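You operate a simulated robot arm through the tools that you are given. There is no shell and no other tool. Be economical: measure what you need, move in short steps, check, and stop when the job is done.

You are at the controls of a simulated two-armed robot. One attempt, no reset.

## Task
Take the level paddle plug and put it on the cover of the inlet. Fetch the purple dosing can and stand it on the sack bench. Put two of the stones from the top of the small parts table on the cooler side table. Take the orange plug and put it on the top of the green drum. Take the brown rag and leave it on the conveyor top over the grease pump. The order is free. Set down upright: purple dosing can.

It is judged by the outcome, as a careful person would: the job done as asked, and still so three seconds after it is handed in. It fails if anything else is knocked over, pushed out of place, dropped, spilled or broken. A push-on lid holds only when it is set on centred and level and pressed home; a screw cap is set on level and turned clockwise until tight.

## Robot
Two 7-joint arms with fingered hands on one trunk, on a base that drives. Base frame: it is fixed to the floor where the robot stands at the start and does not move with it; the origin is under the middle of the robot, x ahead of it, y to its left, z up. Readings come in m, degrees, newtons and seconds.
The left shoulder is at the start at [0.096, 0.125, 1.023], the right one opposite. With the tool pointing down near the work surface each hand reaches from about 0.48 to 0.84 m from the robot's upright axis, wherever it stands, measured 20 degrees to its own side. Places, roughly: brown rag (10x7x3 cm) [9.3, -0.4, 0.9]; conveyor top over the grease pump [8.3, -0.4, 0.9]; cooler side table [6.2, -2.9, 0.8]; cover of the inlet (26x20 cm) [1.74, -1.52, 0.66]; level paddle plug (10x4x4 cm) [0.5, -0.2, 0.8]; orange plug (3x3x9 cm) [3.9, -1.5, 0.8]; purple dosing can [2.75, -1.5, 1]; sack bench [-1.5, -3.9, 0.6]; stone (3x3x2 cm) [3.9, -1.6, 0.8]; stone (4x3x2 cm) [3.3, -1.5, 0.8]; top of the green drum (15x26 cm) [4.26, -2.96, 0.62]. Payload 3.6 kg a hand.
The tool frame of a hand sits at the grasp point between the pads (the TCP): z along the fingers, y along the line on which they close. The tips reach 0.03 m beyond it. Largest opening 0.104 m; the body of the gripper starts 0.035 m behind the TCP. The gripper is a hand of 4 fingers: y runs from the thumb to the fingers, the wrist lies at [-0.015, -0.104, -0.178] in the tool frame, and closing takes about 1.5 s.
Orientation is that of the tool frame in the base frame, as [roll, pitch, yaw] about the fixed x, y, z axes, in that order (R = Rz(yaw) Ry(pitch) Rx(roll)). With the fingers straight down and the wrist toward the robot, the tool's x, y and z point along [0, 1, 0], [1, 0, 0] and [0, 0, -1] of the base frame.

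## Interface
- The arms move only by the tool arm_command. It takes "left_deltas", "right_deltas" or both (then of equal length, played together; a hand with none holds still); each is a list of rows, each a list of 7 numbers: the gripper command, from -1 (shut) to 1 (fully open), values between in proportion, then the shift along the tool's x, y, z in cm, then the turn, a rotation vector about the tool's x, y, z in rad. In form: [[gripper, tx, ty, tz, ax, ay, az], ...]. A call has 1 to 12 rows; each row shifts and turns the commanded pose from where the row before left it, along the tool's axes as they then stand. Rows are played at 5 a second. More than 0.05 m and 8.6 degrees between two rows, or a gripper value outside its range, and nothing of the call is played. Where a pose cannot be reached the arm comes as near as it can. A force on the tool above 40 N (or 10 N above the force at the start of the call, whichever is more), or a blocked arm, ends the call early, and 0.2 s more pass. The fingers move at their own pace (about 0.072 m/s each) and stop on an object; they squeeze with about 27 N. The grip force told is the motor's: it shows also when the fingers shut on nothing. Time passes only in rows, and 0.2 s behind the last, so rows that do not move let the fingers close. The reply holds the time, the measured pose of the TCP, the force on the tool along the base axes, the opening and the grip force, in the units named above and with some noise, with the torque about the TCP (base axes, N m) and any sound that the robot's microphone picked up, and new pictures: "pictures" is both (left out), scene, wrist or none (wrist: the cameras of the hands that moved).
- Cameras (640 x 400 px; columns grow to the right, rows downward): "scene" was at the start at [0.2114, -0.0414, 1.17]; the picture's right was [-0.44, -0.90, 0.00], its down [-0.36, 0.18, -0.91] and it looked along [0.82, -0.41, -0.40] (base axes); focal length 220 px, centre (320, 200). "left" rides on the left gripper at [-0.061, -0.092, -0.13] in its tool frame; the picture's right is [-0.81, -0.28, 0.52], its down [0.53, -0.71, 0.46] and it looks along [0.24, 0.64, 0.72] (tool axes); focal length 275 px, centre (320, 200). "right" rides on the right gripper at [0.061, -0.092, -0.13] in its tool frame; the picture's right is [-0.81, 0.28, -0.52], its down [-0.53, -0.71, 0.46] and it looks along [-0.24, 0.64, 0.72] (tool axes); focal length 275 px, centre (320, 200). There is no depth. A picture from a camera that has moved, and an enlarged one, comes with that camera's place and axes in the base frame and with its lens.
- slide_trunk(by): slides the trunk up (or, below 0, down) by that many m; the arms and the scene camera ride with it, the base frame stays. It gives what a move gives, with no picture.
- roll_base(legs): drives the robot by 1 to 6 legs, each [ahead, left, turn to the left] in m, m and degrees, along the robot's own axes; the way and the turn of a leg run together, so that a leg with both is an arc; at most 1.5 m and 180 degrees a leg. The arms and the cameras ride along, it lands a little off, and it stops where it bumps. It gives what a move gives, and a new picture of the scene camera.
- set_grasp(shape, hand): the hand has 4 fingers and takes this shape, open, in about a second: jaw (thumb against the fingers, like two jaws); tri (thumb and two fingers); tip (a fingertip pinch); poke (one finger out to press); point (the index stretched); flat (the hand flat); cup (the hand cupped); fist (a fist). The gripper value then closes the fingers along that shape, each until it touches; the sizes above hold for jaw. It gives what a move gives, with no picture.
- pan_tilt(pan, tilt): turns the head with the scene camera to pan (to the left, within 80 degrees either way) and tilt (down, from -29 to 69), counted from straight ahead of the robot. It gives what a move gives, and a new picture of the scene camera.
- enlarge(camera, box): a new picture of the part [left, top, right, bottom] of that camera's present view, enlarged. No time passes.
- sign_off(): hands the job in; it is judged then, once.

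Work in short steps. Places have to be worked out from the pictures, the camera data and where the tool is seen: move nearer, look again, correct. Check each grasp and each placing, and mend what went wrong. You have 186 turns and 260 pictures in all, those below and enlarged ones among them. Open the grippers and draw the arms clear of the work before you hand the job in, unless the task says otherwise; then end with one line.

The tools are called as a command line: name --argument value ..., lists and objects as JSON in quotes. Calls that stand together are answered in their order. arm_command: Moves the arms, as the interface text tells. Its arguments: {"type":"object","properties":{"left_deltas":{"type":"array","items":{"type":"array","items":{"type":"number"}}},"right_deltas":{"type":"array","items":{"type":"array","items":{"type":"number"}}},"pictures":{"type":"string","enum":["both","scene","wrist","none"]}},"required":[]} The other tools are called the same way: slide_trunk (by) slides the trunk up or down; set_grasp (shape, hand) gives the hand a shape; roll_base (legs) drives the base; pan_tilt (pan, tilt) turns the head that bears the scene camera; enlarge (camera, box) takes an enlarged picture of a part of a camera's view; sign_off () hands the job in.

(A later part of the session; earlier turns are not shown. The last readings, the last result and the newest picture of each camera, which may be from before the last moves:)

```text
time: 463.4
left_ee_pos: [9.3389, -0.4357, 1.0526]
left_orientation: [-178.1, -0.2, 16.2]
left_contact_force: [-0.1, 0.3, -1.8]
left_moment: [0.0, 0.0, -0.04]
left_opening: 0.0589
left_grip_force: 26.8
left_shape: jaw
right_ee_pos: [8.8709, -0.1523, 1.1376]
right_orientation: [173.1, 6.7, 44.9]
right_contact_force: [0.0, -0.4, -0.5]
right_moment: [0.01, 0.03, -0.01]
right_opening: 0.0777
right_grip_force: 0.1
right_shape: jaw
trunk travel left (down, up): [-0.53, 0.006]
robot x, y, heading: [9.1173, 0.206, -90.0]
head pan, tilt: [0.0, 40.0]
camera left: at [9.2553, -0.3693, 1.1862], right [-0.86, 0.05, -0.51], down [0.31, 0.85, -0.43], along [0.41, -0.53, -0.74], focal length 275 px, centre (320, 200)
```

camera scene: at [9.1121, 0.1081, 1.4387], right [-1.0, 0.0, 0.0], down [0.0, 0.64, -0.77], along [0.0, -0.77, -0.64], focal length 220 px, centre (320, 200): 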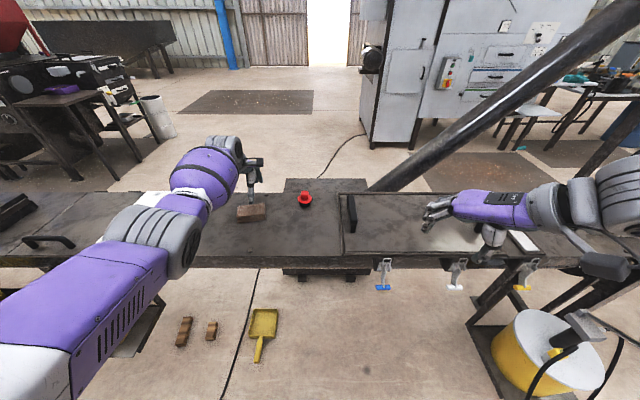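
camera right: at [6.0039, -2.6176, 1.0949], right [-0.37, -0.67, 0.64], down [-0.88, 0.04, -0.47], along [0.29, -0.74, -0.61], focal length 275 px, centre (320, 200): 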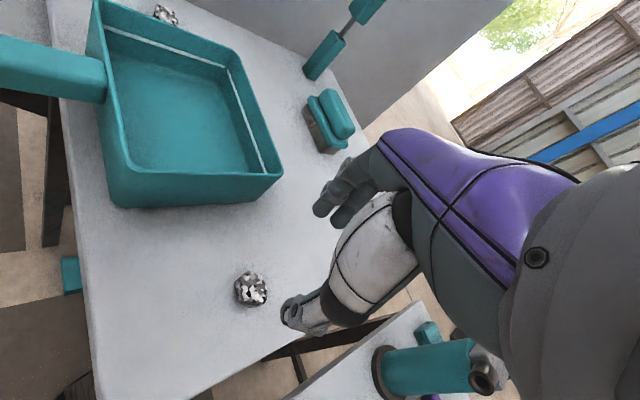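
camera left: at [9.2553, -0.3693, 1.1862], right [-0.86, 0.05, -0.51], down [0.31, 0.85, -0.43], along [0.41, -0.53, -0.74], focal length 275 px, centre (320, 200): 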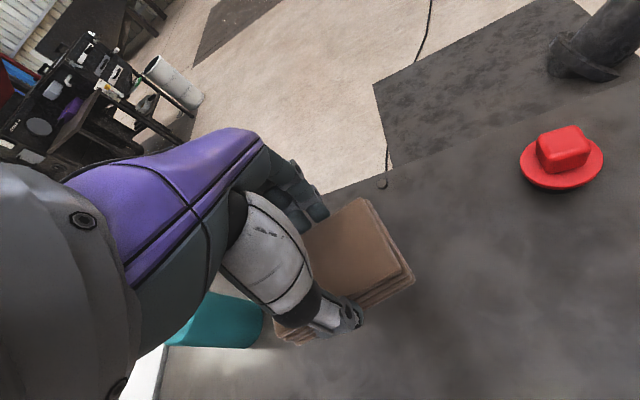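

The rag is held. I raise it, back off a little, and strafe right toward the grease pump, keeping distance from its bucket.

arm_command --left_deltas '[[-1, 0, 0, -4, 0, 0, 0], [-1, 0, -2, -4, 0, 0, 0], [-1, 0, -3, -2, 0, 0, 0], [-1, 0, -3, 0, 0, 0, 0], [-1, 0, -3, 0, 0, 0, 0]]' --pictures "none"

roll_base --legs '[[-0.2, 0, 0], [0, -1.0, 0]]'

```text
time: 464.6
left_ee_pos: [9.3088, -0.3326, 1.1579]
left_orientation: [-178.2, -0.2, 16.1]
left_contact_force: [0.8, 0.7, -0.2]
left_moment: [-0.01, -0.01, -0.01]
left_opening: 0.0586
left_grip_force: 26.4
left_shape: jaw
right_ee_pos: [8.8705, -0.151, 1.1377]
right_orientation: [173.1, 6.8, 44.9]
right_contact_force: [0.7, -0.2, 0.6]
right_moment: [0.02, 0.02, 0.0]
right_opening: 0.0778
right_grip_force: 0.1
right_shape: jaw
trunk travel left (down, up): [-0.53, 0.006]
robot x, y, heading: [9.1151, 0.2023, -89.6]
head pan, tilt: [0.0, 40.0]
```

```text
time: 474.8
left_ee_pos: [8.3155, -0.1324, 1.1572]
left_orientation: [-178.3, -0.2, 15.9]
left_contact_force: [-0.4, 0.0, -0.3]
left_moment: [-0.01, 0.01, 0.01]
left_opening: 0.0588
left_grip_force: 26.8
left_shape: jaw
right_ee_pos: [7.8809, 0.0528, 1.1374]
right_orientation: [173.2, 6.8, 44.5]
right_contact_force: [0.1, 0.5, -0.7]
right_moment: [-0.01, 0.01, -0.01]
right_opening: 0.0777
right_grip_force: 0.1
right_shape: jaw
trunk travel left (down, up): [-0.53, 0.006]
robot x, y, heading: [8.1216, 0.4067, -90.1]
head pan, tilt: [0.0, 40.0]
camera scene: at [8.1219, 0.3099, 1.4387], right [-1.0, 0.0, 0.0], down [0.0, 0.64, -0.77], along [0.0, -0.77, -0.64], focal length 220 px, centre (320, 200)
```

scene: 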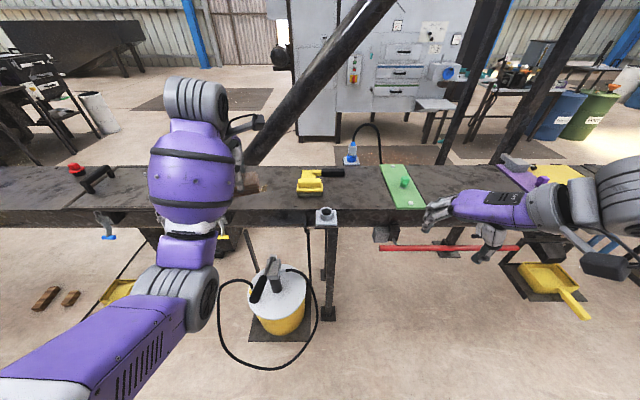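

The free spot at [8.33, -0.40] lies left of the yellow clamp, above the pump bucket. I roll 6 cm ahead (keeping off the hose) and lower the trunk for reach.

roll_base --legs '[[0.06, 0, 0]]'

slide_trunk --by -0.12

arm_command --left_deltas '[[-1, 0.5, 3.5, -1, 0, 0, 0], [-1, 0, 3.8, -1, 0, 0, 0], [-1, 0, 3.8, 0, 0, 0, 0], [-1, 0, 3.8, 0, 0, 0, 0], [-1, -1.5, 3.8, 0, 0, 0, 0], [-1, -1.5, 2.8, 0, 0, 0, 0], [-1, 0, 0, 0, 0, 0, 0]]'

```text
time: 475.7
left_ee_pos: [8.3155, -0.1929, 1.1563]
left_orientation: [-178.1, -0.1, 15.9]
left_contact_force: [-0.3, 0.0, -0.4]
left_moment: [0.01, 0.02, 0.0]
left_opening: 0.0588
left_grip_force: 26.8
left_shape: jaw
right_ee_pos: [7.8795, -0.0085, 1.1369]
right_orientation: [173.1, 6.8, 44.7]
right_contact_force: [-0.2, 0.5, -0.7]
right_moment: [0.0, -0.02, -0.05]
right_opening: 0.0779
right_grip_force: 0.1
right_shape: jaw
trunk travel left (down, up): [-0.53, 0.006]
robot x, y, heading: [8.1227, 0.3431, -90.0]
head pan, tilt: [0.0, 40.0]
camera scene: at [8.1218, 0.2499, 1.4388], right [-1.0, 0.0, 0.0], down [0.0, 0.64, -0.77], along [0.0, -0.77, -0.64], focal length 220 px, centre (320, 200)
```

scene: 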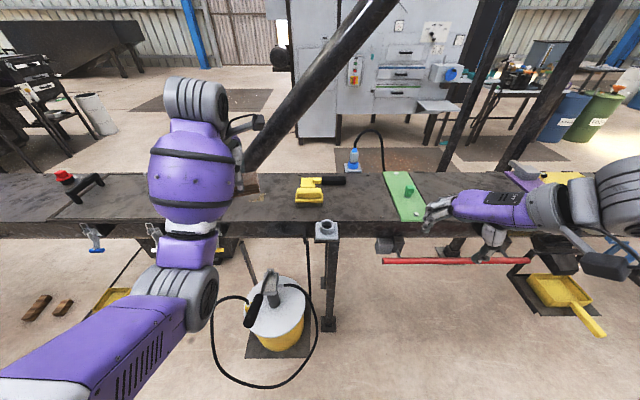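

```text
time: 477.2
left_ee_pos: [8.3155, -0.1926, 1.0371]
left_orientation: [-178.2, -0.2, 15.9]
left_contact_force: [0.6, 0.2, -0.2]
left_moment: [0.01, 0.0, -0.01]
left_opening: 0.0585
left_grip_force: 27.6
left_shape: jaw
right_ee_pos: [7.8795, -0.0081, 1.005]
right_orientation: [174.8, 5.0, 44.8]
right_contact_force: [0.4, 0.5, 0.1]
right_moment: [0.01, -0.01, 0.02]
right_opening: 0.0777
right_grip_force: 0.1
right_shape: jaw
trunk travel left (down, up): [-0.41, 0.126]
robot x, y, heading: [8.1245, 0.3431, -90.2]
head pan, tilt: [0.0, 40.0]
```

```text
time: 478.8
left_ee_pos: [8.3512, -0.4071, 1.0489]
left_orientation: [-178.2, -0.2, 15.8]
left_contact_force: [0.3, -0.2, 0.2]
left_moment: [-0.01, 0.03, 0.04]
left_opening: 0.0585
left_grip_force: 27.1
left_shape: jaw
right_ee_pos: [7.8786, -0.0081, 1.0056]
right_orientation: [174.9, 4.9, 44.9]
right_contact_force: [-0.2, -0.5, -0.2]
right_moment: [-0.03, -0.01, 0.01]
right_opening: 0.0779
right_grip_force: 0.0
right_shape: jaw
trunk travel left (down, up): [-0.41, 0.126]
robot x, y, heading: [8.1199, 0.3443, -90.1]
head pan, tilt: [0.0, 40.0]
camera scene: at [8.1215, 0.1673, 1.3039], right [-1.0, 0.0, 0.0], down [0.0, 0.64, -0.77], along [0.0, -0.77, -0.64], focal length 220 px, centre (320, 200)
camera left: at [8.267, -0.3396, 1.1833], right [-0.86, 0.06, -0.51], down [0.31, 0.85, -0.43], along [0.41, -0.53, -0.74], focal length 275 px, centre (320, 200)
```

scene: 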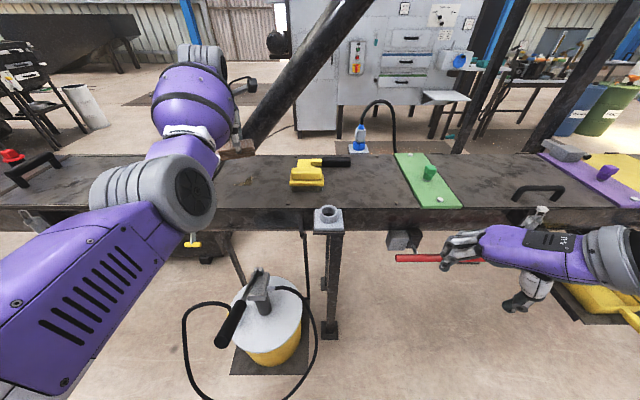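
left: 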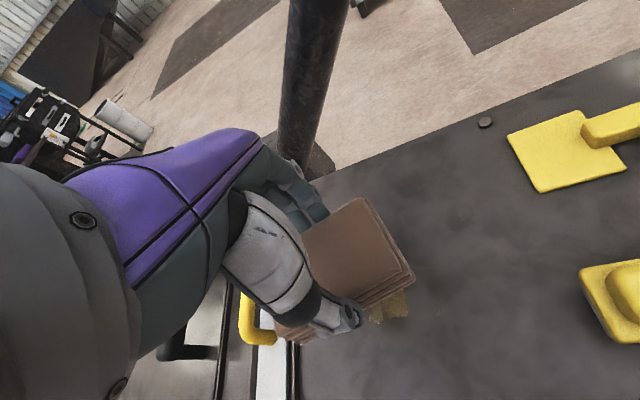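

Something small and yellowish shows beneath the rag; I enlarge to see whether the spot is free.

enlarge --camera "scene" --box '[210, 130, 330, 220]'

enlarge --camera "left" --box '[250, 180, 490, 370]'

```text
4.44 times, centred on (270, 175) of scene
camera zoom: at [8.1215, 0.1673, 1.3039], right [-1.0, 0.0, 0.0], down [0.0, 0.64, -0.77], along [0.0, -0.77, -0.64], focal length 978 px, centre (542, 311)
```

zoom: 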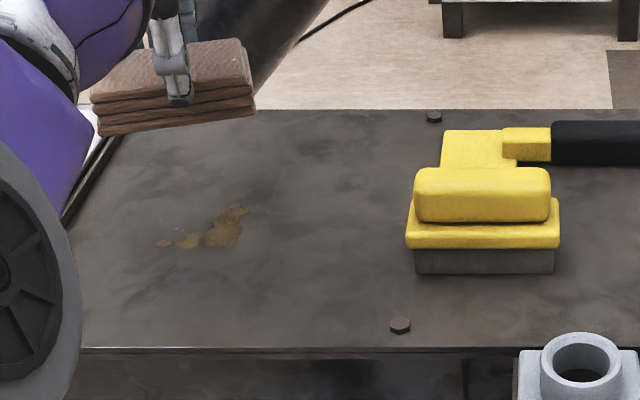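

```text
2.11 times, centred on (370, 275) of left
camera zoom: at [8.267, -0.3396, 1.1833], right [-0.86, 0.06, -0.51], down [0.31, 0.85, -0.43], along [0.41, -0.53, -0.74], focal length 580 px, centre (215, 42)
```

zoom: 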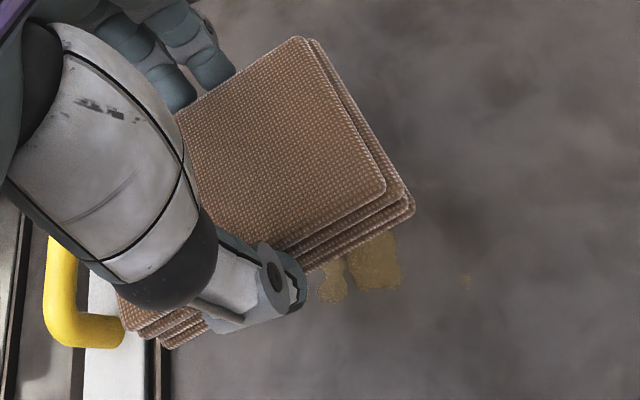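

It is only a grease stain; the place is free. Lowering the rag to the surface.

arm_command --left_deltas '[[-1, -1, 0, 4, 0, 0, 0], [-1, 0, 0, 3.5, 0, 0, 0], [-1, 0, 0, 1, 0, 0, 0], [-1, 0, 0, 0.5, 0, 0, 0], [-1, 0, 0, 0.5, 0, 0, 0], [-1, 0, 0, 0, 0, 0, 0]]' --pictures "none"

```text
time: 480.2
left_ee_pos: [8.3411, -0.4075, 0.9557]
left_orientation: [-178.0, -0.4, 15.9]
left_contact_force: [-0.1, -1.0, 0.3]
left_moment: [-0.01, 0.0, 0.01]
left_opening: 0.0585
left_grip_force: 27.3
left_shape: jaw
right_ee_pos: [7.879, -0.0098, 1.0038]
right_orientation: [174.7, 4.8, 44.8]
right_contact_force: [-0.4, 0.1, -0.1]
right_moment: [-0.01, 0.01, 0.0]
right_opening: 0.0779
right_grip_force: 0.0
right_shape: jaw
trunk travel left (down, up): [-0.41, 0.126]
robot x, y, heading: [8.1233, 0.3447, -90.1]
head pan, tilt: [0.0, 40.0]
```

Surface is a few mm lower. Small steps, then release and rise.

arm_command --left_deltas '[[-1, 0, 0, 0.3, 0, 0, 0], [-1, 0, 0, 0.3, 0, 0, 0], [-0.2, 0, 0, 0, 0, 0, 0], [0.5, 0, 0, 0, 0, 0, 0], [0.9, 0, 0, 0, 0, 0, 0], [0.9, 0, 0, 0, 0, 0, 0], [0.9, 0, 0, -2, 0, 0, 0], [0.9, 0, 0, -4, 0, 0, 0], [0.9, 0, 0, -4, 0, 0, 0]]' --pictures "wrist"

```text
time: 482.2
left_ee_pos: [8.3414, -0.4088, 1.0495]
left_orientation: [-178.1, -0.2, 15.9]
left_contact_force: [0.2, 0.0, -0.3]
left_moment: [0.05, 0.01, 0.01]
left_opening: 0.0987
left_grip_force: 0.1
left_shape: jaw
right_ee_pos: [7.879, -0.0084, 1.0031]
right_orientation: [174.9, 5.0, 44.9]
right_contact_force: [-0.5, 0.4, 0.8]
right_moment: [-0.02, 0.05, -0.01]
right_opening: 0.0775
right_grip_force: 0.1
right_shape: jaw
trunk travel left (down, up): [-0.41, 0.126]
robot x, y, heading: [8.1237, 0.3479, -90.0]
head pan, tilt: [0.0, 40.0]
camera left: at [8.2573, -0.3421, 1.1822], right [-0.86, 0.06, -0.51], down [0.32, 0.85, -0.43], along [0.41, -0.53, -0.74], focal length 275 px, centre (320, 200)
```

left: 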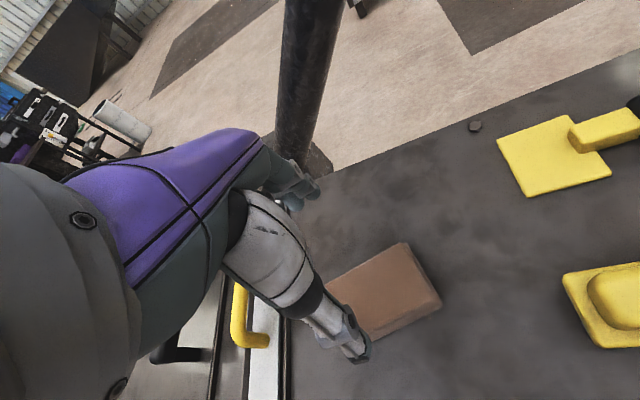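

The rag lies on the conveyor over the grease pump. I raise and retract the left hand, then drive back west around the conveyor's end.

arm_command --left_deltas '[[0.5, 0, 0, -4.5, 0, 0, 0], [0.5, 0, 0, -4.5, 0, 0, 0.14], [0.5, 0, -4, -2, 0, 0, 0.14], [0.5, 0, -4, -1, 0, 0, 0], [0.5, 0, -4.5, 0, 0, 0, 0], [0.5, 0, -4.5, 0, 0, 0, 0], [0.5, 0, -4.5, 0, 0, 0, 0]]' --pictures "none"

slide_trunk --by 0.12

roll_base --legs '[[-0.45, 0, 0], [0, -1.4, 0], [0, -1.3, 0], [0, -0.95, 0], [1.4, 0, 0], [0.35, 0, 0]]'

```text
time: 483.8
left_ee_pos: [8.3475, -0.3743, 1.2296]
left_orientation: [-178.1, 0.3, -0.2]
left_contact_force: [0.6, -0.2, 0.6]
left_moment: [0.04, -0.05, -0.03]
left_opening: 0.0783
left_grip_force: 0.1
left_shape: jaw
left hand out of reach, approached as far as the arm can: row 2, 3, 4, 5, 6, 7
right_ee_pos: [7.8778, -0.0082, 1.0049]
right_orientation: [174.9, 4.9, 45.0]
right_contact_force: [-0.8, 0.8, 0.1]
right_moment: [-0.02, -0.02, -0.02]
right_opening: 0.0778
right_grip_force: 0.1
right_shape: jaw
trunk travel left (down, up): [-0.41, 0.126]
robot x, y, heading: [8.1228, 0.3465, -90.0]
head pan, tilt: [0.0, 40.0]
```

```text
time: 485.3
left_ee_pos: [8.3474, -0.2751, 1.5467]
left_orientation: [164.7, 0.3, -0.2]
left_contact_force: [-0.4, 0.5, -0.1]
left_moment: [0.03, 0.01, 0.02]
left_opening: 0.078
left_grip_force: 0.2
left_shape: jaw
right_ee_pos: [7.8784, -0.0073, 1.1231]
right_orientation: [175.1, 4.7, 44.8]
right_contact_force: [0.3, -0.2, 0.4]
right_moment: [0.01, 0.01, 0.02]
right_opening: 0.078
right_grip_force: 0.1
right_shape: jaw
trunk travel left (down, up): [-0.53, 0.006]
robot x, y, heading: [8.1241, 0.3474, -90.4]
head pan, tilt: [0.0, 40.0]
```

```text
time: 528.2
left_ee_pos: [4.71, -1.5888, 1.5503]
left_orientation: [164.5, 0.3, 0.3]
left_contact_force: [-1.0, 0.8, -0.1]
left_moment: [-0.01, 0.02, -0.01]
left_opening: 0.0783
left_grip_force: 0.0
left_shape: jaw
right_ee_pos: [4.2381, -1.3299, 1.1238]
right_orientation: [174.8, 5.0, 45.6]
right_contact_force: [-0.2, 0.1, -0.5]
right_moment: [-0.02, -0.01, -0.01]
right_opening: 0.0776
right_grip_force: 0.0
right_shape: jaw
trunk travel left (down, up): [-0.53, 0.006]
robot x, y, heading: [4.4837, -0.973, -89.5]
head pan, tilt: [0.0, 40.0]
camera scene: at [4.4786, -1.0673, 1.4388], right [-1.0, -0.01, 0.0], down [-0.01, 0.64, -0.77], along [0.01, -0.77, -0.64], focal length 220 px, centre (320, 200)
```

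scene: 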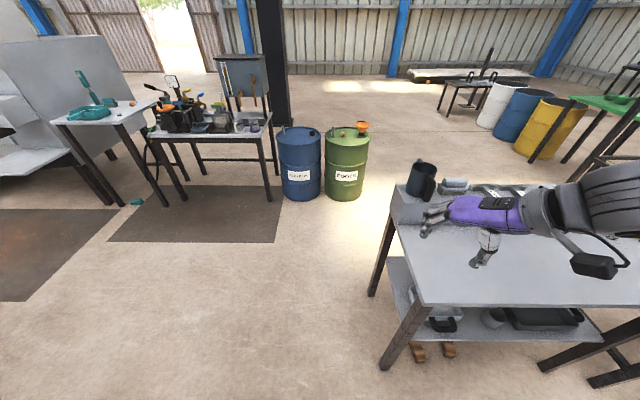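

Clear. I continue past the table corner, west along the aisle, and turn to face the cans.

roll_base --legs '[[0, 0.3, 0], [1.28, 0, 0], [0, -1.4, 0], [0.35, -0.3, 0], [0, 0, 180]]'

```text
time: 559.7
left_ee_pos: [2.8509, -1.9963, 1.5498]
left_orientation: [164.6, 0.3, -179.5]
left_contact_force: [0.2, -0.6, 0.5]
left_moment: [-0.04, 0.01, 0.02]
left_opening: 0.0781
left_grip_force: 0.1
left_shape: jaw
right_ee_pos: [3.3243, -2.2542, 1.1236]
right_orientation: [174.9, 4.9, -134.4]
right_contact_force: [-0.1, 1.0, -0.4]
right_moment: [0.0, 0.01, -0.02]
right_opening: 0.0776
right_grip_force: 0.0
right_shape: jaw
trunk travel left (down, up): [-0.53, 0.006]
robot x, y, heading: [3.0868, -2.61, 90.4]
head pan, tilt: [0.0, 40.0]
camera scene: at [3.0821, -2.5171, 1.4387], right [1.0, 0.01, 0.0], down [0.01, -0.64, -0.77], along [-0.01, 0.77, -0.64], focal length 220 px, centre (320, 200)
```

scene: 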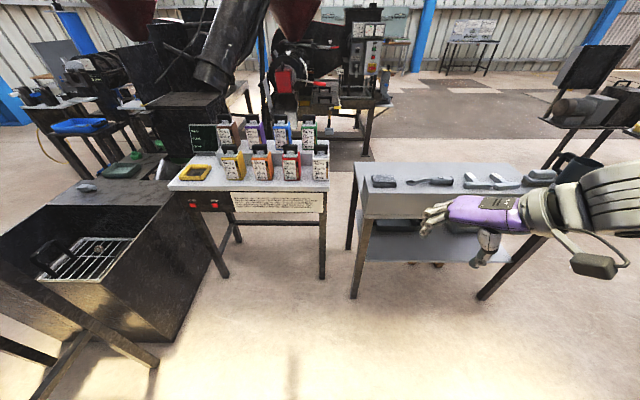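

The purple can stands at about [2.746, -1.465]. I go to about [2.95, -2.23] for the left hand and look closely at the can.

roll_base --legs '[[0.38, 0.13, -0.4]]'

enlarge --camera "scene" --box '[180, 90, 360, 240]'

```text
time: 562.2
left_ee_pos: [2.7226, -1.6142, 1.5503]
left_orientation: [164.4, 0.3, -179.8]
left_contact_force: [1.2, 0.9, 0.4]
left_moment: [-0.02, -0.04, 0.01]
left_opening: 0.0783
left_grip_force: 0.1
left_shape: jaw
right_ee_pos: [3.1941, -1.8753, 1.1245]
right_orientation: [174.9, 5.0, -134.7]
right_contact_force: [-0.6, 0.3, -0.3]
right_moment: [-0.01, 0.02, -0.01]
right_opening: 0.0779
right_grip_force: 0.1
right_shape: jaw
trunk travel left (down, up): [-0.53, 0.006]
robot x, y, heading: [2.9521, -2.2285, 90.4]
head pan, tilt: [0.0, 40.0]
camera scene: at [2.9505, -2.1373, 1.4388], right [1.0, 0.0, 0.0], down [0.0, -0.64, -0.77], along [0.0, 0.77, -0.64], focal length 220 px, centre (320, 200)
```

scene: 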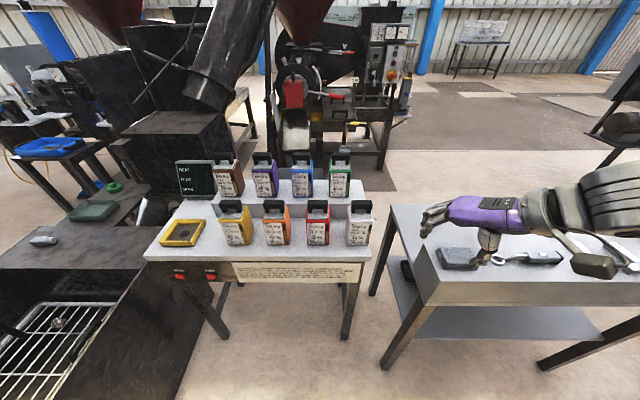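

```text
2.67 times, centred on (270, 165) of scene
camera zoom: at [2.9505, -2.1373, 1.4388], right [1.0, 0.0, 0.0], down [0.0, -0.64, -0.77], along [0.0, 0.77, -0.64], focal length 587 px, centre (453, 293)
```

zoom: 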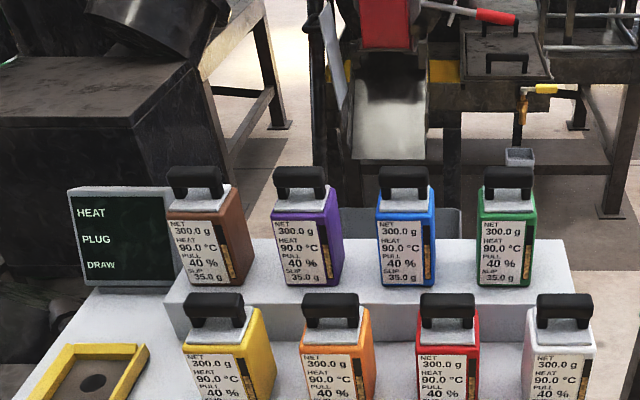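

The can is ≈8 cm wide, body top ≈1.05, handle to ≈1.09. I roll 6 cm closer and bring the left hand upright and down to z≈1.25 above the cans.

roll_base --legs '[[0.06, 0, 0]]'

arm_command --left_deltas '[[1, 0, 0, 2, 0.135, 0, 0], [1, 0, 0, 2, 0.135, 0, 0], [1, 0, 0, 4.5, 0, 0, 0], [1, 0, 0, 4.5, 0, 0, 0], [1, 0, 0, 4.5, 0, 0, 0], [1, 0, 0, 4.5, 0, 0, 0], [1, 0, 0, 4.5, 0, 0, 0], [1, 0, 0, 0, 0, 0, 0]]'

```text
time: 563.2
left_ee_pos: [2.7247, -1.5562, 1.5516]
left_orientation: [164.3, 0.3, -179.7]
left_contact_force: [-0.6, -0.5, -0.3]
left_moment: [-0.02, -0.02, -0.04]
left_opening: 0.0782
left_grip_force: 0.1
left_shape: jaw
right_ee_pos: [3.1946, -1.8158, 1.1251]
right_orientation: [174.7, 5.0, -134.8]
right_contact_force: [0.0, 0.6, 0.5]
right_moment: [-0.03, -0.02, 0.0]
right_opening: 0.0778
right_grip_force: 0.0
right_shape: jaw
trunk travel left (down, up): [-0.53, 0.006]
robot x, y, heading: [2.9552, -2.1716, 90.2]
head pan, tilt: [0.0, 40.0]
camera scene: at [2.9502, -2.0787, 1.4391], right [1.0, 0.0, 0.0], down [0.0, -0.64, -0.77], along [0.0, 0.77, -0.64], focal length 220 px, centre (320, 200)
```

scene: 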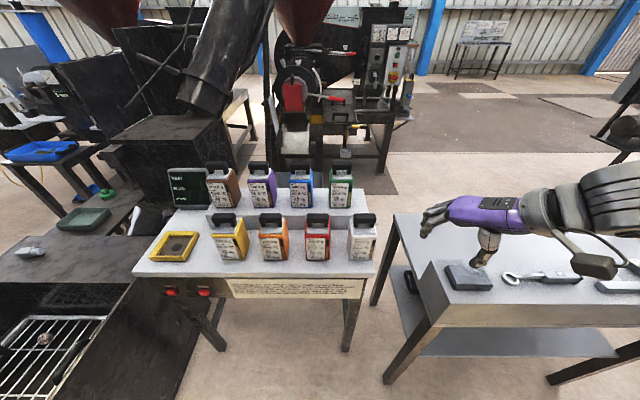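

```text
time: 565.0
left_ee_pos: [2.7192, -1.4865, 1.3072]
left_orientation: [179.9, 0.2, -179.8]
left_contact_force: [-0.4, 0.4, 0.3]
left_moment: [-0.02, 0.01, -0.01]
left_opening: 0.1038
left_grip_force: 0.1
left_shape: jaw
left hand out of reach, approached as far as the arm can: row 1, 2, 3, 4, 5, 6, 7
right_ee_pos: [3.1931, -1.8163, 1.1239]
right_orientation: [174.8, 5.0, -134.8]
right_contact_force: [-0.7, 0.0, 0.2]
right_moment: [-0.01, -0.04, 0.03]
right_opening: 0.0775
right_grip_force: 0.0
right_shape: jaw
trunk travel left (down, up): [-0.53, 0.006]
robot x, y, heading: [2.9521, -2.1698, 90.1]
head pan, tilt: [0.0, 40.0]
camera scene: at [2.9502, -2.0777, 1.4388], right [1.0, 0.0, 0.0], down [0.0, -0.64, -0.77], along [0.0, 0.77, -0.64], focal length 220 px, centre (320, 200)
camera left: at [2.78, -1.5789, 1.4371], right [0.81, -0.27, -0.51], down [-0.53, -0.71, -0.46], along [-0.24, 0.65, -0.72], focal length 275 px, centre (320, 200)
```

scene: 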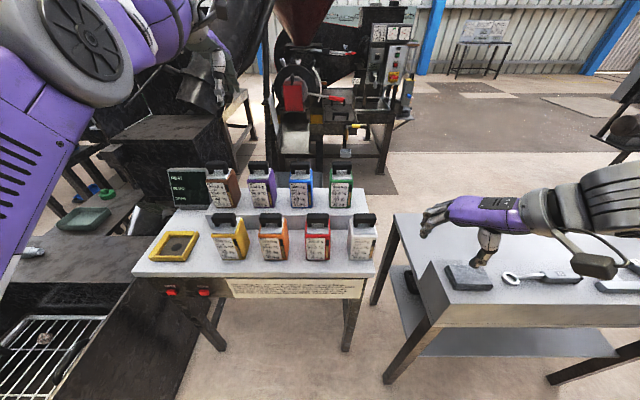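
left: 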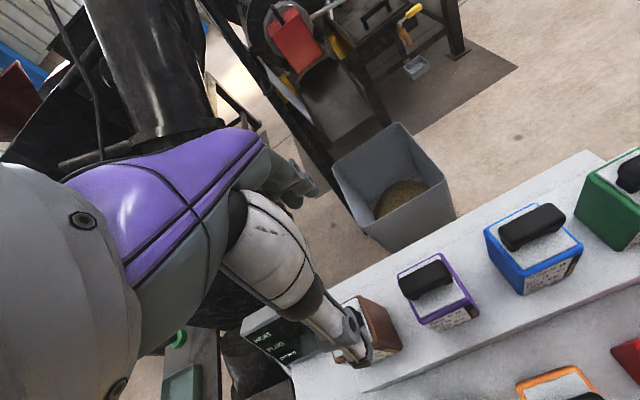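

The can's body top is 6.6×7 cm, centred at [2.752, -1.466], aligned with the hand. I align and descend to just above the handle.

arm_command --left_deltas '[[1, -3.3, 2.0, 0, 0, 0, 0], [1, 0, 0, 4, 0, 0, 0], [1, 0, 0, 4, 0, 0, 0], [1, 0, 0, 4, 0, 0, 0], [1, 0, 0, 0, 0, 0, 0]]' --pictures "wrist"

```text
time: 566.2
left_ee_pos: [2.7532, -1.4611, 1.1863]
left_orientation: [179.9, 0.3, -179.9]
left_contact_force: [0.1, -0.2, 0.4]
left_moment: [0.02, -0.01, 0.03]
left_opening: 0.104
left_grip_force: 0.1
left_shape: jaw
left hand out of reach, approached as far as the arm can: row 1, 2, 3, 4
right_ee_pos: [3.1936, -1.8169, 1.1235]
right_orientation: [174.9, 4.9, -134.7]
right_contact_force: [0.3, -0.8, -0.3]
right_moment: [0.01, 0.01, -0.01]
right_opening: 0.0779
right_grip_force: 0.1
right_shape: jaw
trunk travel left (down, up): [-0.53, 0.006]
robot x, y, heading: [2.9503, -2.1707, 90.2]
head pan, tilt: [0.0, 40.0]
camera left: at [2.8133, -1.5526, 1.3171], right [0.81, -0.27, -0.51], down [-0.53, -0.71, -0.46], along [-0.24, 0.64, -0.73], focal length 275 px, centre (320, 200)
```

left: 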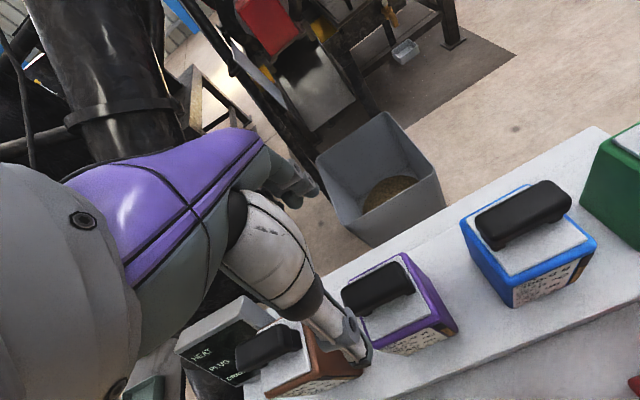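

Aligned. Descending around the can's upper body.

arm_command --left_deltas '[[1, 0, -0.3, 4, 0, 0, 0], [1, 0, 0, 4, 0, 0, 0], [1, 0, 0, 2.5, 0, 0, 0], [1, 0, 0, 1.5, 0, 0, 0], [1, 0, 0, 0, 0, 0, 0]]' --pictures "wrist"

```text
time: 567.4
left_ee_pos: [2.7544, -1.4584, 1.0669]
left_orientation: [179.8, 0.3, -179.8]
left_contact_force: [-0.4, 0.2, -0.5]
left_moment: [0.04, 0.02, 0.01]
left_opening: 0.1038
left_grip_force: 0.1
left_shape: jaw
left hand out of reach, approached as far as the arm can: row 1
right_ee_pos: [3.1946, -1.8156, 1.1238]
right_orientation: [174.9, 4.9, -134.7]
right_contact_force: [0.4, -0.7, -0.1]
right_moment: [-0.01, -0.01, 0.01]
right_opening: 0.0779
right_grip_force: 0.1
right_shape: jaw
trunk travel left (down, up): [-0.53, 0.006]
robot x, y, heading: [2.9554, -2.1751, 90.3]
head pan, tilt: [0.0, 40.0]
camera left: at [2.8141, -1.5517, 1.1967], right [0.81, -0.27, -0.51], down [-0.53, -0.71, -0.46], along [-0.24, 0.65, -0.72], focal length 275 px, centre (320, 200)
```

left: 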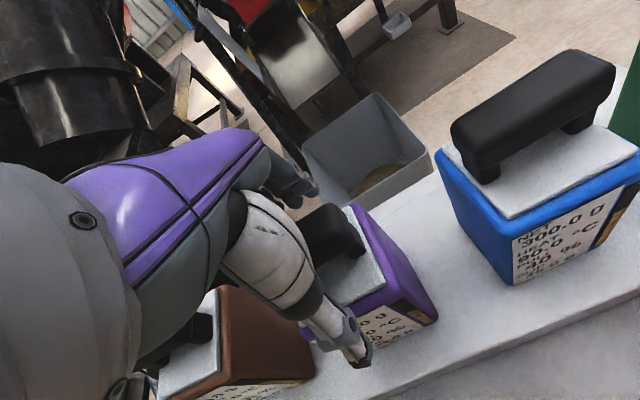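

Thumb and fingers straddle the can. 5 mm lower, then close.

arm_command --left_deltas '[[1, 0, 0, 0.6, 0, 0, 0], [0.5, 0, 0, 0, 0, 0, 0], [0, 0, 0, 0, 0, 0, 0], [-1, 0, 0, 0, 0, 0, 0], [-1, 0, 0, 0, 0, 0, 0], [-1, 0, 0, 0, 0, 0, 0], [-1, 0, 0, 0, 0, 0, 0], [-1, 0, 0, 0, 0, 0, 0]]' --pictures "none"

```text
time: 569.2
left_ee_pos: [2.7537, -1.4599, 1.0635]
left_orientation: [179.4, 0.4, -179.8]
left_contact_force: [0.1, 2.2, 13.6]
left_moment: [0.35, 0.13, -0.05]
left_opening: 0.0581
left_grip_force: 27.3
left_shape: jaw
right_ee_pos: [3.1943, -1.8157, 1.1241]
right_orientation: [174.9, 5.1, -134.8]
right_contact_force: [-0.4, -0.2, -0.2]
right_moment: [0.02, -0.04, -0.01]
right_opening: 0.0776
right_grip_force: 0.2
right_shape: jaw
trunk travel left (down, up): [-0.53, 0.006]
robot x, y, heading: [2.9563, -2.17, 90.2]
head pan, tilt: [0.0, 40.0]
```

Gripped at 5.8 cm. I lift 6 cm straight and check.

arm_command --left_deltas '[[-1, 0, 0, -1, 0, 0, 0], [-1, 0, 0, -2, 0, 0, 0], [-1, 0, 0, -3, 0, 0, 0], [-1, 0, 0, -3, 0, 0, 0], [-1, 0, 0, 0, 0, 0, 0]]'

```text
time: 570.4
left_ee_pos: [2.7527, -1.458, 1.1497]
left_orientation: [-180.0, 0.3, -180.0]
left_contact_force: [0.5, -0.3, -3.7]
left_moment: [-0.01, 0.0, 0.01]
left_opening: 0.0353
left_grip_force: 27.0
left_shape: jaw
right_ee_pos: [3.1943, -1.8163, 1.1248]
right_orientation: [175.0, 4.9, -134.7]
right_contact_force: [0.8, 0.6, -0.6]
right_moment: [0.01, -0.02, -0.01]
right_opening: 0.0778
right_grip_force: 0.0
right_shape: jaw
trunk travel left (down, up): [-0.53, 0.006]
robot x, y, heading: [2.9529, -2.1702, 90.3]
head pan, tilt: [0.0, 40.0]
camera scene: at [2.9499, -2.0764, 1.4386], right [1.0, 0.0, 0.0], down [0.0, -0.64, -0.77], along [0.0, 0.77, -0.64], focal length 220 px, centre (320, 200)
camera left: at [2.8124, -1.5498, 1.2803], right [0.81, -0.27, -0.51], down [-0.53, -0.71, -0.46], along [-0.24, 0.64, -0.73], focal length 275 px, centre (320, 200)
```

scene: 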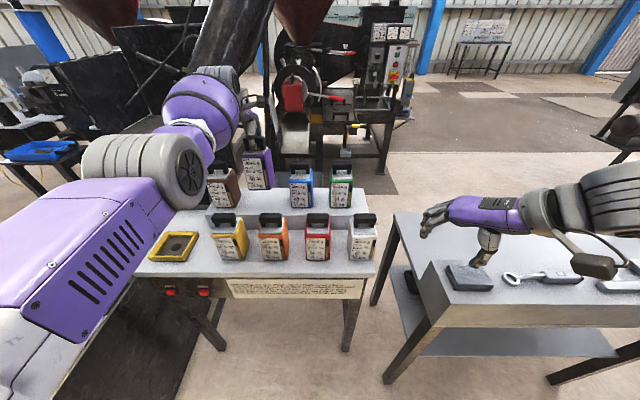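
left: 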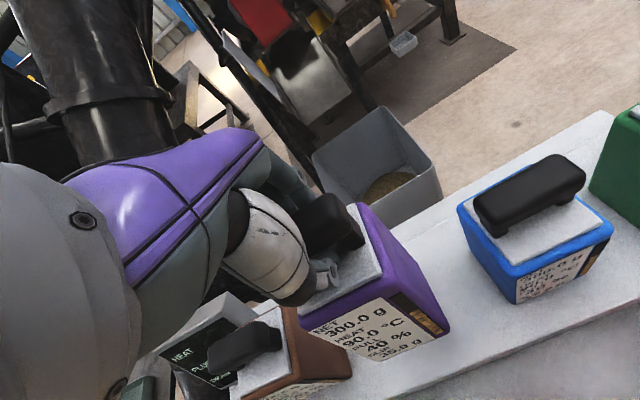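

The can hangs from the grip by its handle, nearly upright. I raise it 12 cm more so that it clears the front row, then back the base off.

arm_command --left_deltas '[[-1, 0, 0, -3, 0, 0, 0], [-1, 0, 0, -3, 0, 0, 0], [-1, 0, 0, -3, 0, 0, 0], [-1, 0, 0, -3, 0, 0, 0], [-1, 0, 0, 0, 0, 0, 0]]' --pictures "scene"

enlarge --camera "scene" --box '[190, 60, 350, 220]'

```text
time: 571.6
left_ee_pos: [2.752, -1.4724, 1.2671]
left_orientation: [179.9, 0.3, -179.8]
left_contact_force: [0.6, 0.4, -3.4]
left_moment: [0.0, -0.04, 0.01]
left_opening: 0.0354
left_grip_force: 26.6
left_shape: jaw
left hand out of reach, approached as far as the arm can: row 2, 3, 4
right_ee_pos: [3.1927, -1.8154, 1.1236]
right_orientation: [175.0, 4.8, -134.7]
right_contact_force: [0.7, -0.1, -0.4]
right_moment: [-0.02, 0.05, 0.0]
right_opening: 0.0778
right_grip_force: 0.1
right_shape: jaw
trunk travel left (down, up): [-0.53, 0.006]
robot x, y, heading: [2.9503, -2.1711, 90.5]
head pan, tilt: [0.0, 40.0]
camera scene: at [2.9499, -2.0762, 1.4386], right [1.0, 0.0, 0.0], down [0.0, -0.64, -0.77], along [0.0, 0.77, -0.64], focal length 220 px, centre (320, 200)
```

scene: 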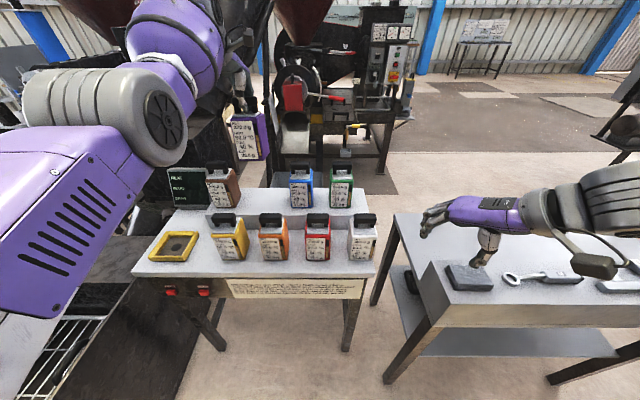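

```text
2.50 times, centred on (270, 140) of scene
camera zoom: at [2.9499, -2.0762, 1.4386], right [1.0, 0.0, 0.0], down [0.0, -0.64, -0.77], along [0.0, 0.77, -0.64], focal length 550 px, centre (445, 350)
```

zoom: 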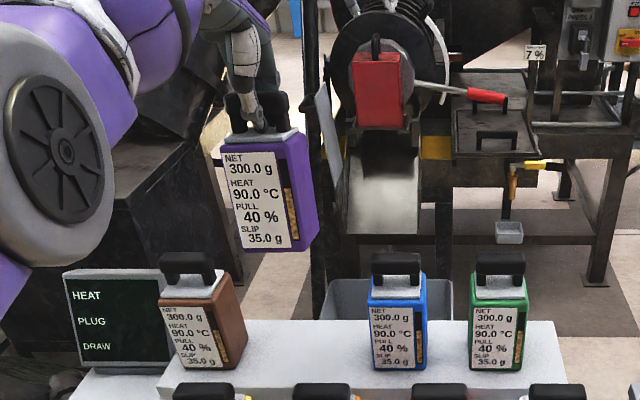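

The can hangs securely with its bottom at ≈1.11, above the other cans. I back straight out, down the aisle to y≈-6.6, and turn west.

roll_base --legs '[[-0.6, 0, 0], [-1.4, 0, -0.4], [-1.4, 0, 0], [-1.0, 0, 0], [0, 0, 90], [1.3, 0, 0]]'

```text
time: 603.0
left_ee_pos: [1.0504, -6.8794, 1.2669]
left_orientation: [179.9, 0.2, -87.5]
left_contact_force: [0.8, 0.5, -2.7]
left_moment: [0.02, 0.02, 0.03]
left_opening: 0.0354
left_grip_force: 27.2
left_shape: jaw
right_ee_pos: [1.3755, -6.4261, 1.1241]
right_orientation: [174.9, 4.8, -42.3]
right_contact_force: [-0.1, -1.0, 0.6]
right_moment: [0.0, 0.03, 0.0]
right_opening: 0.0778
right_grip_force: 0.0
right_shape: jaw
trunk travel left (down, up): [-0.53, 0.006]
robot x, y, heading: [1.7368, -6.6483, -177.7]
head pan, tilt: [0.0, 40.0]
camera scene: at [1.6438, -6.6579, 1.4387], right [-0.05, 1.0, 0.0], down [0.64, 0.03, -0.77], along [-0.77, -0.03, -0.64], focal length 220 px, centre (320, 200)
```

scene: 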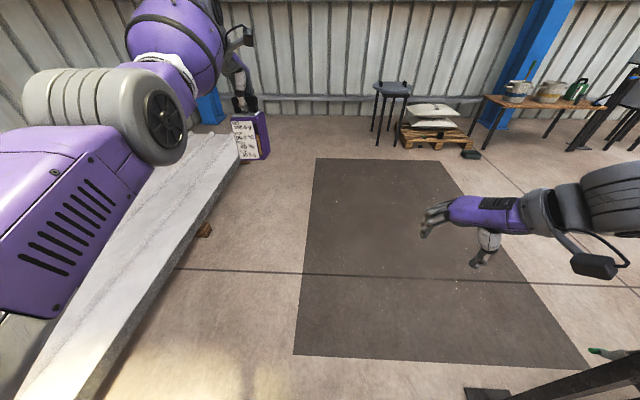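

The can is still held. The sack bench is the wooden bench ahead right; I drive nearer and look at it.

roll_base --legs '[[1.3, 0, -2.3], [0, -1.3, 0]]'

pan_tilt --pan -15 --tilt 25

enlarge --camera "scene" --box '[200, 80, 440, 230]'

```text
time: 620.7
left_ee_pos: [-0.268, -5.5924, 1.2672]
left_orientation: [179.9, 0.3, -90.1]
left_contact_force: [0.0, -0.8, -3.6]
left_moment: [-0.01, 0.01, -0.03]
left_opening: 0.0352
left_grip_force: 27.4
left_shape: jaw
right_ee_pos: [0.0762, -5.1516, 1.1242]
right_orientation: [174.9, 4.9, -44.8]
right_contact_force: [0.4, -0.2, 0.2]
right_moment: [-0.01, 0.04, 0.01]
right_opening: 0.0779
right_grip_force: 0.0
right_shape: jaw
trunk travel left (down, up): [-0.53, 0.006]
robot x, y, heading: [0.4293, -5.391, -179.8]
head pan, tilt: [0.0, 40.0]
camera scene: at [0.3352, -5.3958, 1.4387], right [0.0, 1.0, 0.0], down [0.64, 0.0, -0.77], along [-0.77, 0.0, -0.64], focal length 220 px, centre (320, 200)
```

scene: 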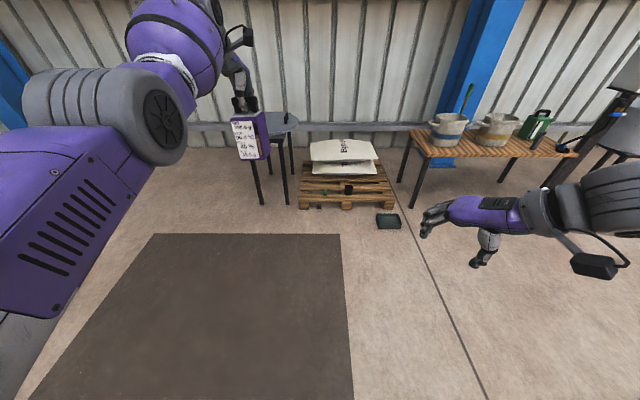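

```text
time: 621.5
left_ee_pos: [-0.2674, -5.5931, 1.2665]
left_orientation: [179.9, 0.3, -90.0]
left_contact_force: [0.4, 0.0, -3.5]
left_moment: [-0.02, 0.0, 0.01]
left_opening: 0.0353
left_grip_force: 27.3
left_shape: jaw
right_ee_pos: [0.0773, -5.1532, 1.1239]
right_orientation: [175.0, 4.9, -44.8]
right_contact_force: [0.3, -1.3, 0.9]
right_moment: [0.01, 0.02, -0.02]
right_opening: 0.0777
right_grip_force: 0.1
right_shape: jaw
trunk travel left (down, up): [-0.53, 0.006]
robot x, y, heading: [0.4284, -5.3954, -179.9]
head pan, tilt: [-15.0, 25.0]
camera scene: at [0.3311, -5.372, 1.4619], right [0.26, 0.97, 0.0], down [0.41, -0.11, -0.91], along [-0.88, 0.23, -0.42], focal length 220 px, centre (320, 200)
```

scene: 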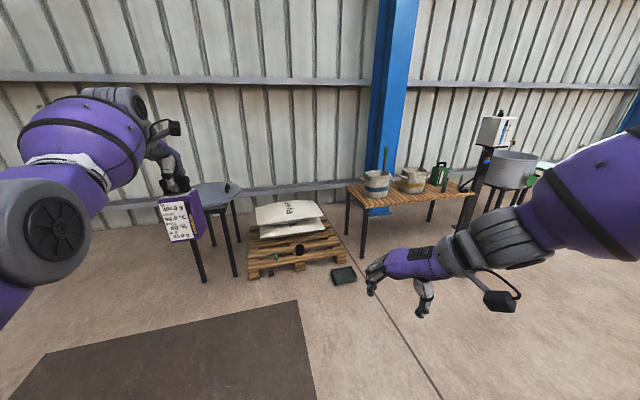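

```text
2.67 times, centred on (320, 155) of scene
camera zoom: at [0.3311, -5.372, 1.4619], right [0.26, 0.97, 0.0], down [0.41, -0.11, -0.91], along [-0.88, 0.23, -0.42], focal length 587 px, centre (320, 320)
```

zoom: 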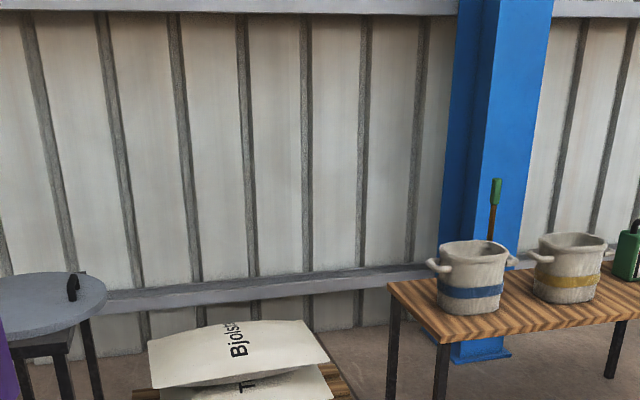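

Bench spans x -1.7..-1.2, y -4.56..-3.32; free gap between the two buckets near y≈-4.14. I drive so the can faces that gap.

roll_base --legs '[[0, -1.43, 0], [0.9, 0, 0]]'

pan_tilt --pan 10 --tilt 45

```text
time: 638.6
left_ee_pos: [-1.1748, -4.1849, 1.2672]
left_orientation: [179.9, 0.3, -88.5]
left_contact_force: [0.5, 0.0, -3.6]
left_moment: [0.01, 0.02, -0.03]
left_opening: 0.0354
left_grip_force: 26.8
left_shape: jaw
right_ee_pos: [-0.8418, -3.7362, 1.1247]
right_orientation: [174.9, 4.9, -43.3]
right_contact_force: [0.3, -0.1, -0.7]
right_moment: [-0.02, -0.01, 0.0]
right_opening: 0.0778
right_grip_force: 0.0
right_shape: jaw
trunk travel left (down, up): [-0.53, 0.006]
robot x, y, heading: [-0.481, -3.9718, -178.4]
head pan, tilt: [-15.0, 25.0]
camera scene: at [-0.5818, -3.9488, 1.462], right [0.23, 0.97, 0.0], down [0.41, -0.1, -0.91], along [-0.88, 0.21, -0.42], focal length 220 px, centre (320, 200)
```

scene: 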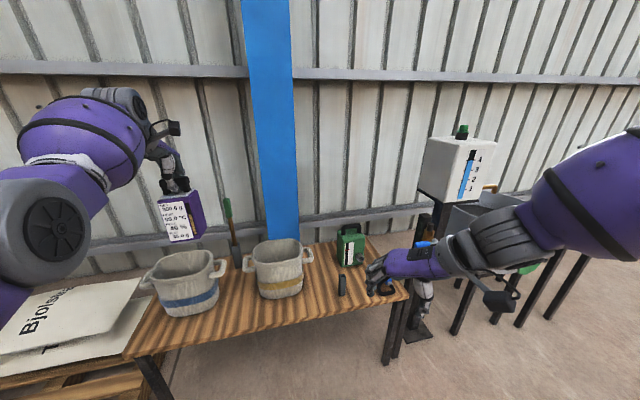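

```text
time: 639.5
left_ee_pos: [-1.1746, -4.1855, 1.2673]
left_orientation: [179.9, 0.3, -88.4]
left_contact_force: [-0.4, -0.5, -2.8]
left_moment: [0.0, 0.0, 0.0]
left_opening: 0.0351
left_grip_force: 27.4
left_shape: jaw
right_ee_pos: [-0.8416, -3.7355, 1.1238]
right_orientation: [174.9, 4.9, -43.3]
right_contact_force: [0.9, -0.3, -0.9]
right_moment: [0.01, 0.02, -0.04]
right_opening: 0.0777
right_grip_force: 0.1
right_shape: jaw
trunk travel left (down, up): [-0.53, 0.006]
robot x, y, heading: [-0.48, -3.9675, -178.3]
head pan, tilt: [10.0, 45.0]
camera scene: at [-0.5718, -3.9864, 1.4315], right [-0.2, 0.98, 0.0], down [0.69, 0.14, -0.71], along [-0.69, -0.14, -0.71], focal length 220 px, centre (320, 200)
```

scene: 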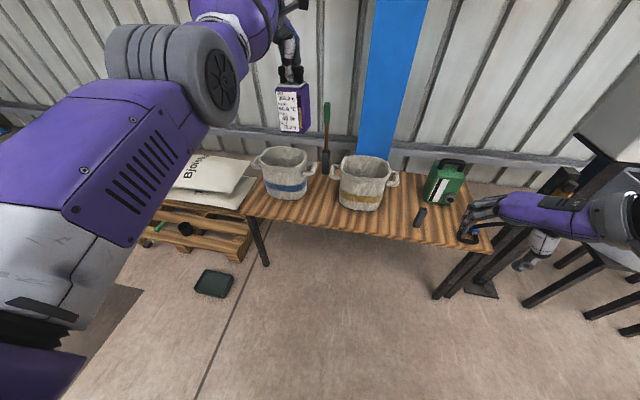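

The gap is free at [-1.29, -4.13]. I nudge the base to bring the can over it, settle the arm with a tiny move, and lower the trunk in stages.

roll_base --legs '[[0.115, -0.055, -1.6]]'

arm_command --left_deltas '[[-1, 0, -0.5, 2, 0, 0, 0], [-1, 0, 0, 2, 0, 0, 0]]' --pictures "none"

slide_trunk --by -0.1

```text
time: 640.8
left_ee_pos: [-1.2941, -4.1128, 1.2669]
left_orientation: [179.8, 0.3, -90.1]
left_contact_force: [0.2, 0.0, -3.2]
left_moment: [0.03, 0.0, -0.03]
left_opening: 0.0352
left_grip_force: 27.1
left_shape: jaw
right_ee_pos: [-0.9488, -3.6734, 1.124]
right_orientation: [174.8, 5.0, -45.1]
right_contact_force: [0.9, 0.2, -0.1]
right_moment: [-0.03, 0.03, 0.02]
right_opening: 0.0778
right_grip_force: 0.1
right_shape: jaw
trunk travel left (down, up): [-0.53, 0.006]
robot x, y, heading: [-0.5959, -3.9194, 179.6]
head pan, tilt: [10.0, 45.0]
camera scene: at [-0.6864, -3.9311, 1.4316], right [-0.17, 0.98, 0.0], down [0.7, 0.12, -0.71], along [-0.7, -0.12, -0.71], focal length 220 px, centre (320, 200)
```

scene: 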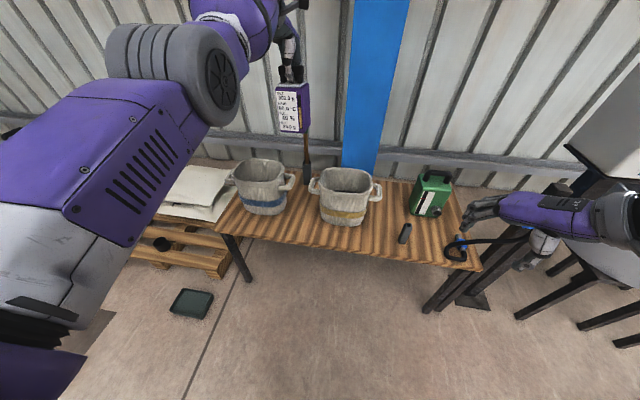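

```text
time: 641.4
left_ee_pos: [-1.2918, -4.111, 1.2254]
left_orientation: [-179.9, 0.2, -90.1]
left_contact_force: [-0.2, -0.6, -3.0]
left_moment: [0.0, -0.05, 0.0]
left_opening: 0.0352
left_grip_force: 27.4
left_shape: jaw
right_ee_pos: [-0.9493, -3.672, 1.1234]
right_orientation: [175.0, 4.8, -44.9]
right_contact_force: [-0.2, 0.1, 0.1]
right_moment: [0.0, -0.04, -0.01]
right_opening: 0.0779
right_grip_force: 0.1
right_shape: jaw
trunk travel left (down, up): [-0.53, 0.006]
robot x, y, heading: [-0.5972, -3.9181, 180.0]
head pan, tilt: [10.0, 45.0]
```

```text
time: 642.7
left_ee_pos: [-1.2901, -4.1108, 1.1278]
left_orientation: [179.8, 0.3, -90.1]
left_contact_force: [-0.6, 0.6, -2.6]
left_moment: [0.0, -0.01, 0.0]
left_opening: 0.0354
left_grip_force: 26.1
left_shape: jaw
right_ee_pos: [-0.9487, -3.6727, 1.0246]
right_orientation: [174.8, 4.9, -45.1]
right_contact_force: [-0.1, -0.4, 0.6]
right_moment: [0.0, -0.01, 0.0]
right_opening: 0.0779
right_grip_force: 0.0
right_shape: jaw
trunk travel left (down, up): [-0.43, 0.106]
robot x, y, heading: [-0.5974, -3.9146, 179.8]
head pan, tilt: [10.0, 45.0]
```

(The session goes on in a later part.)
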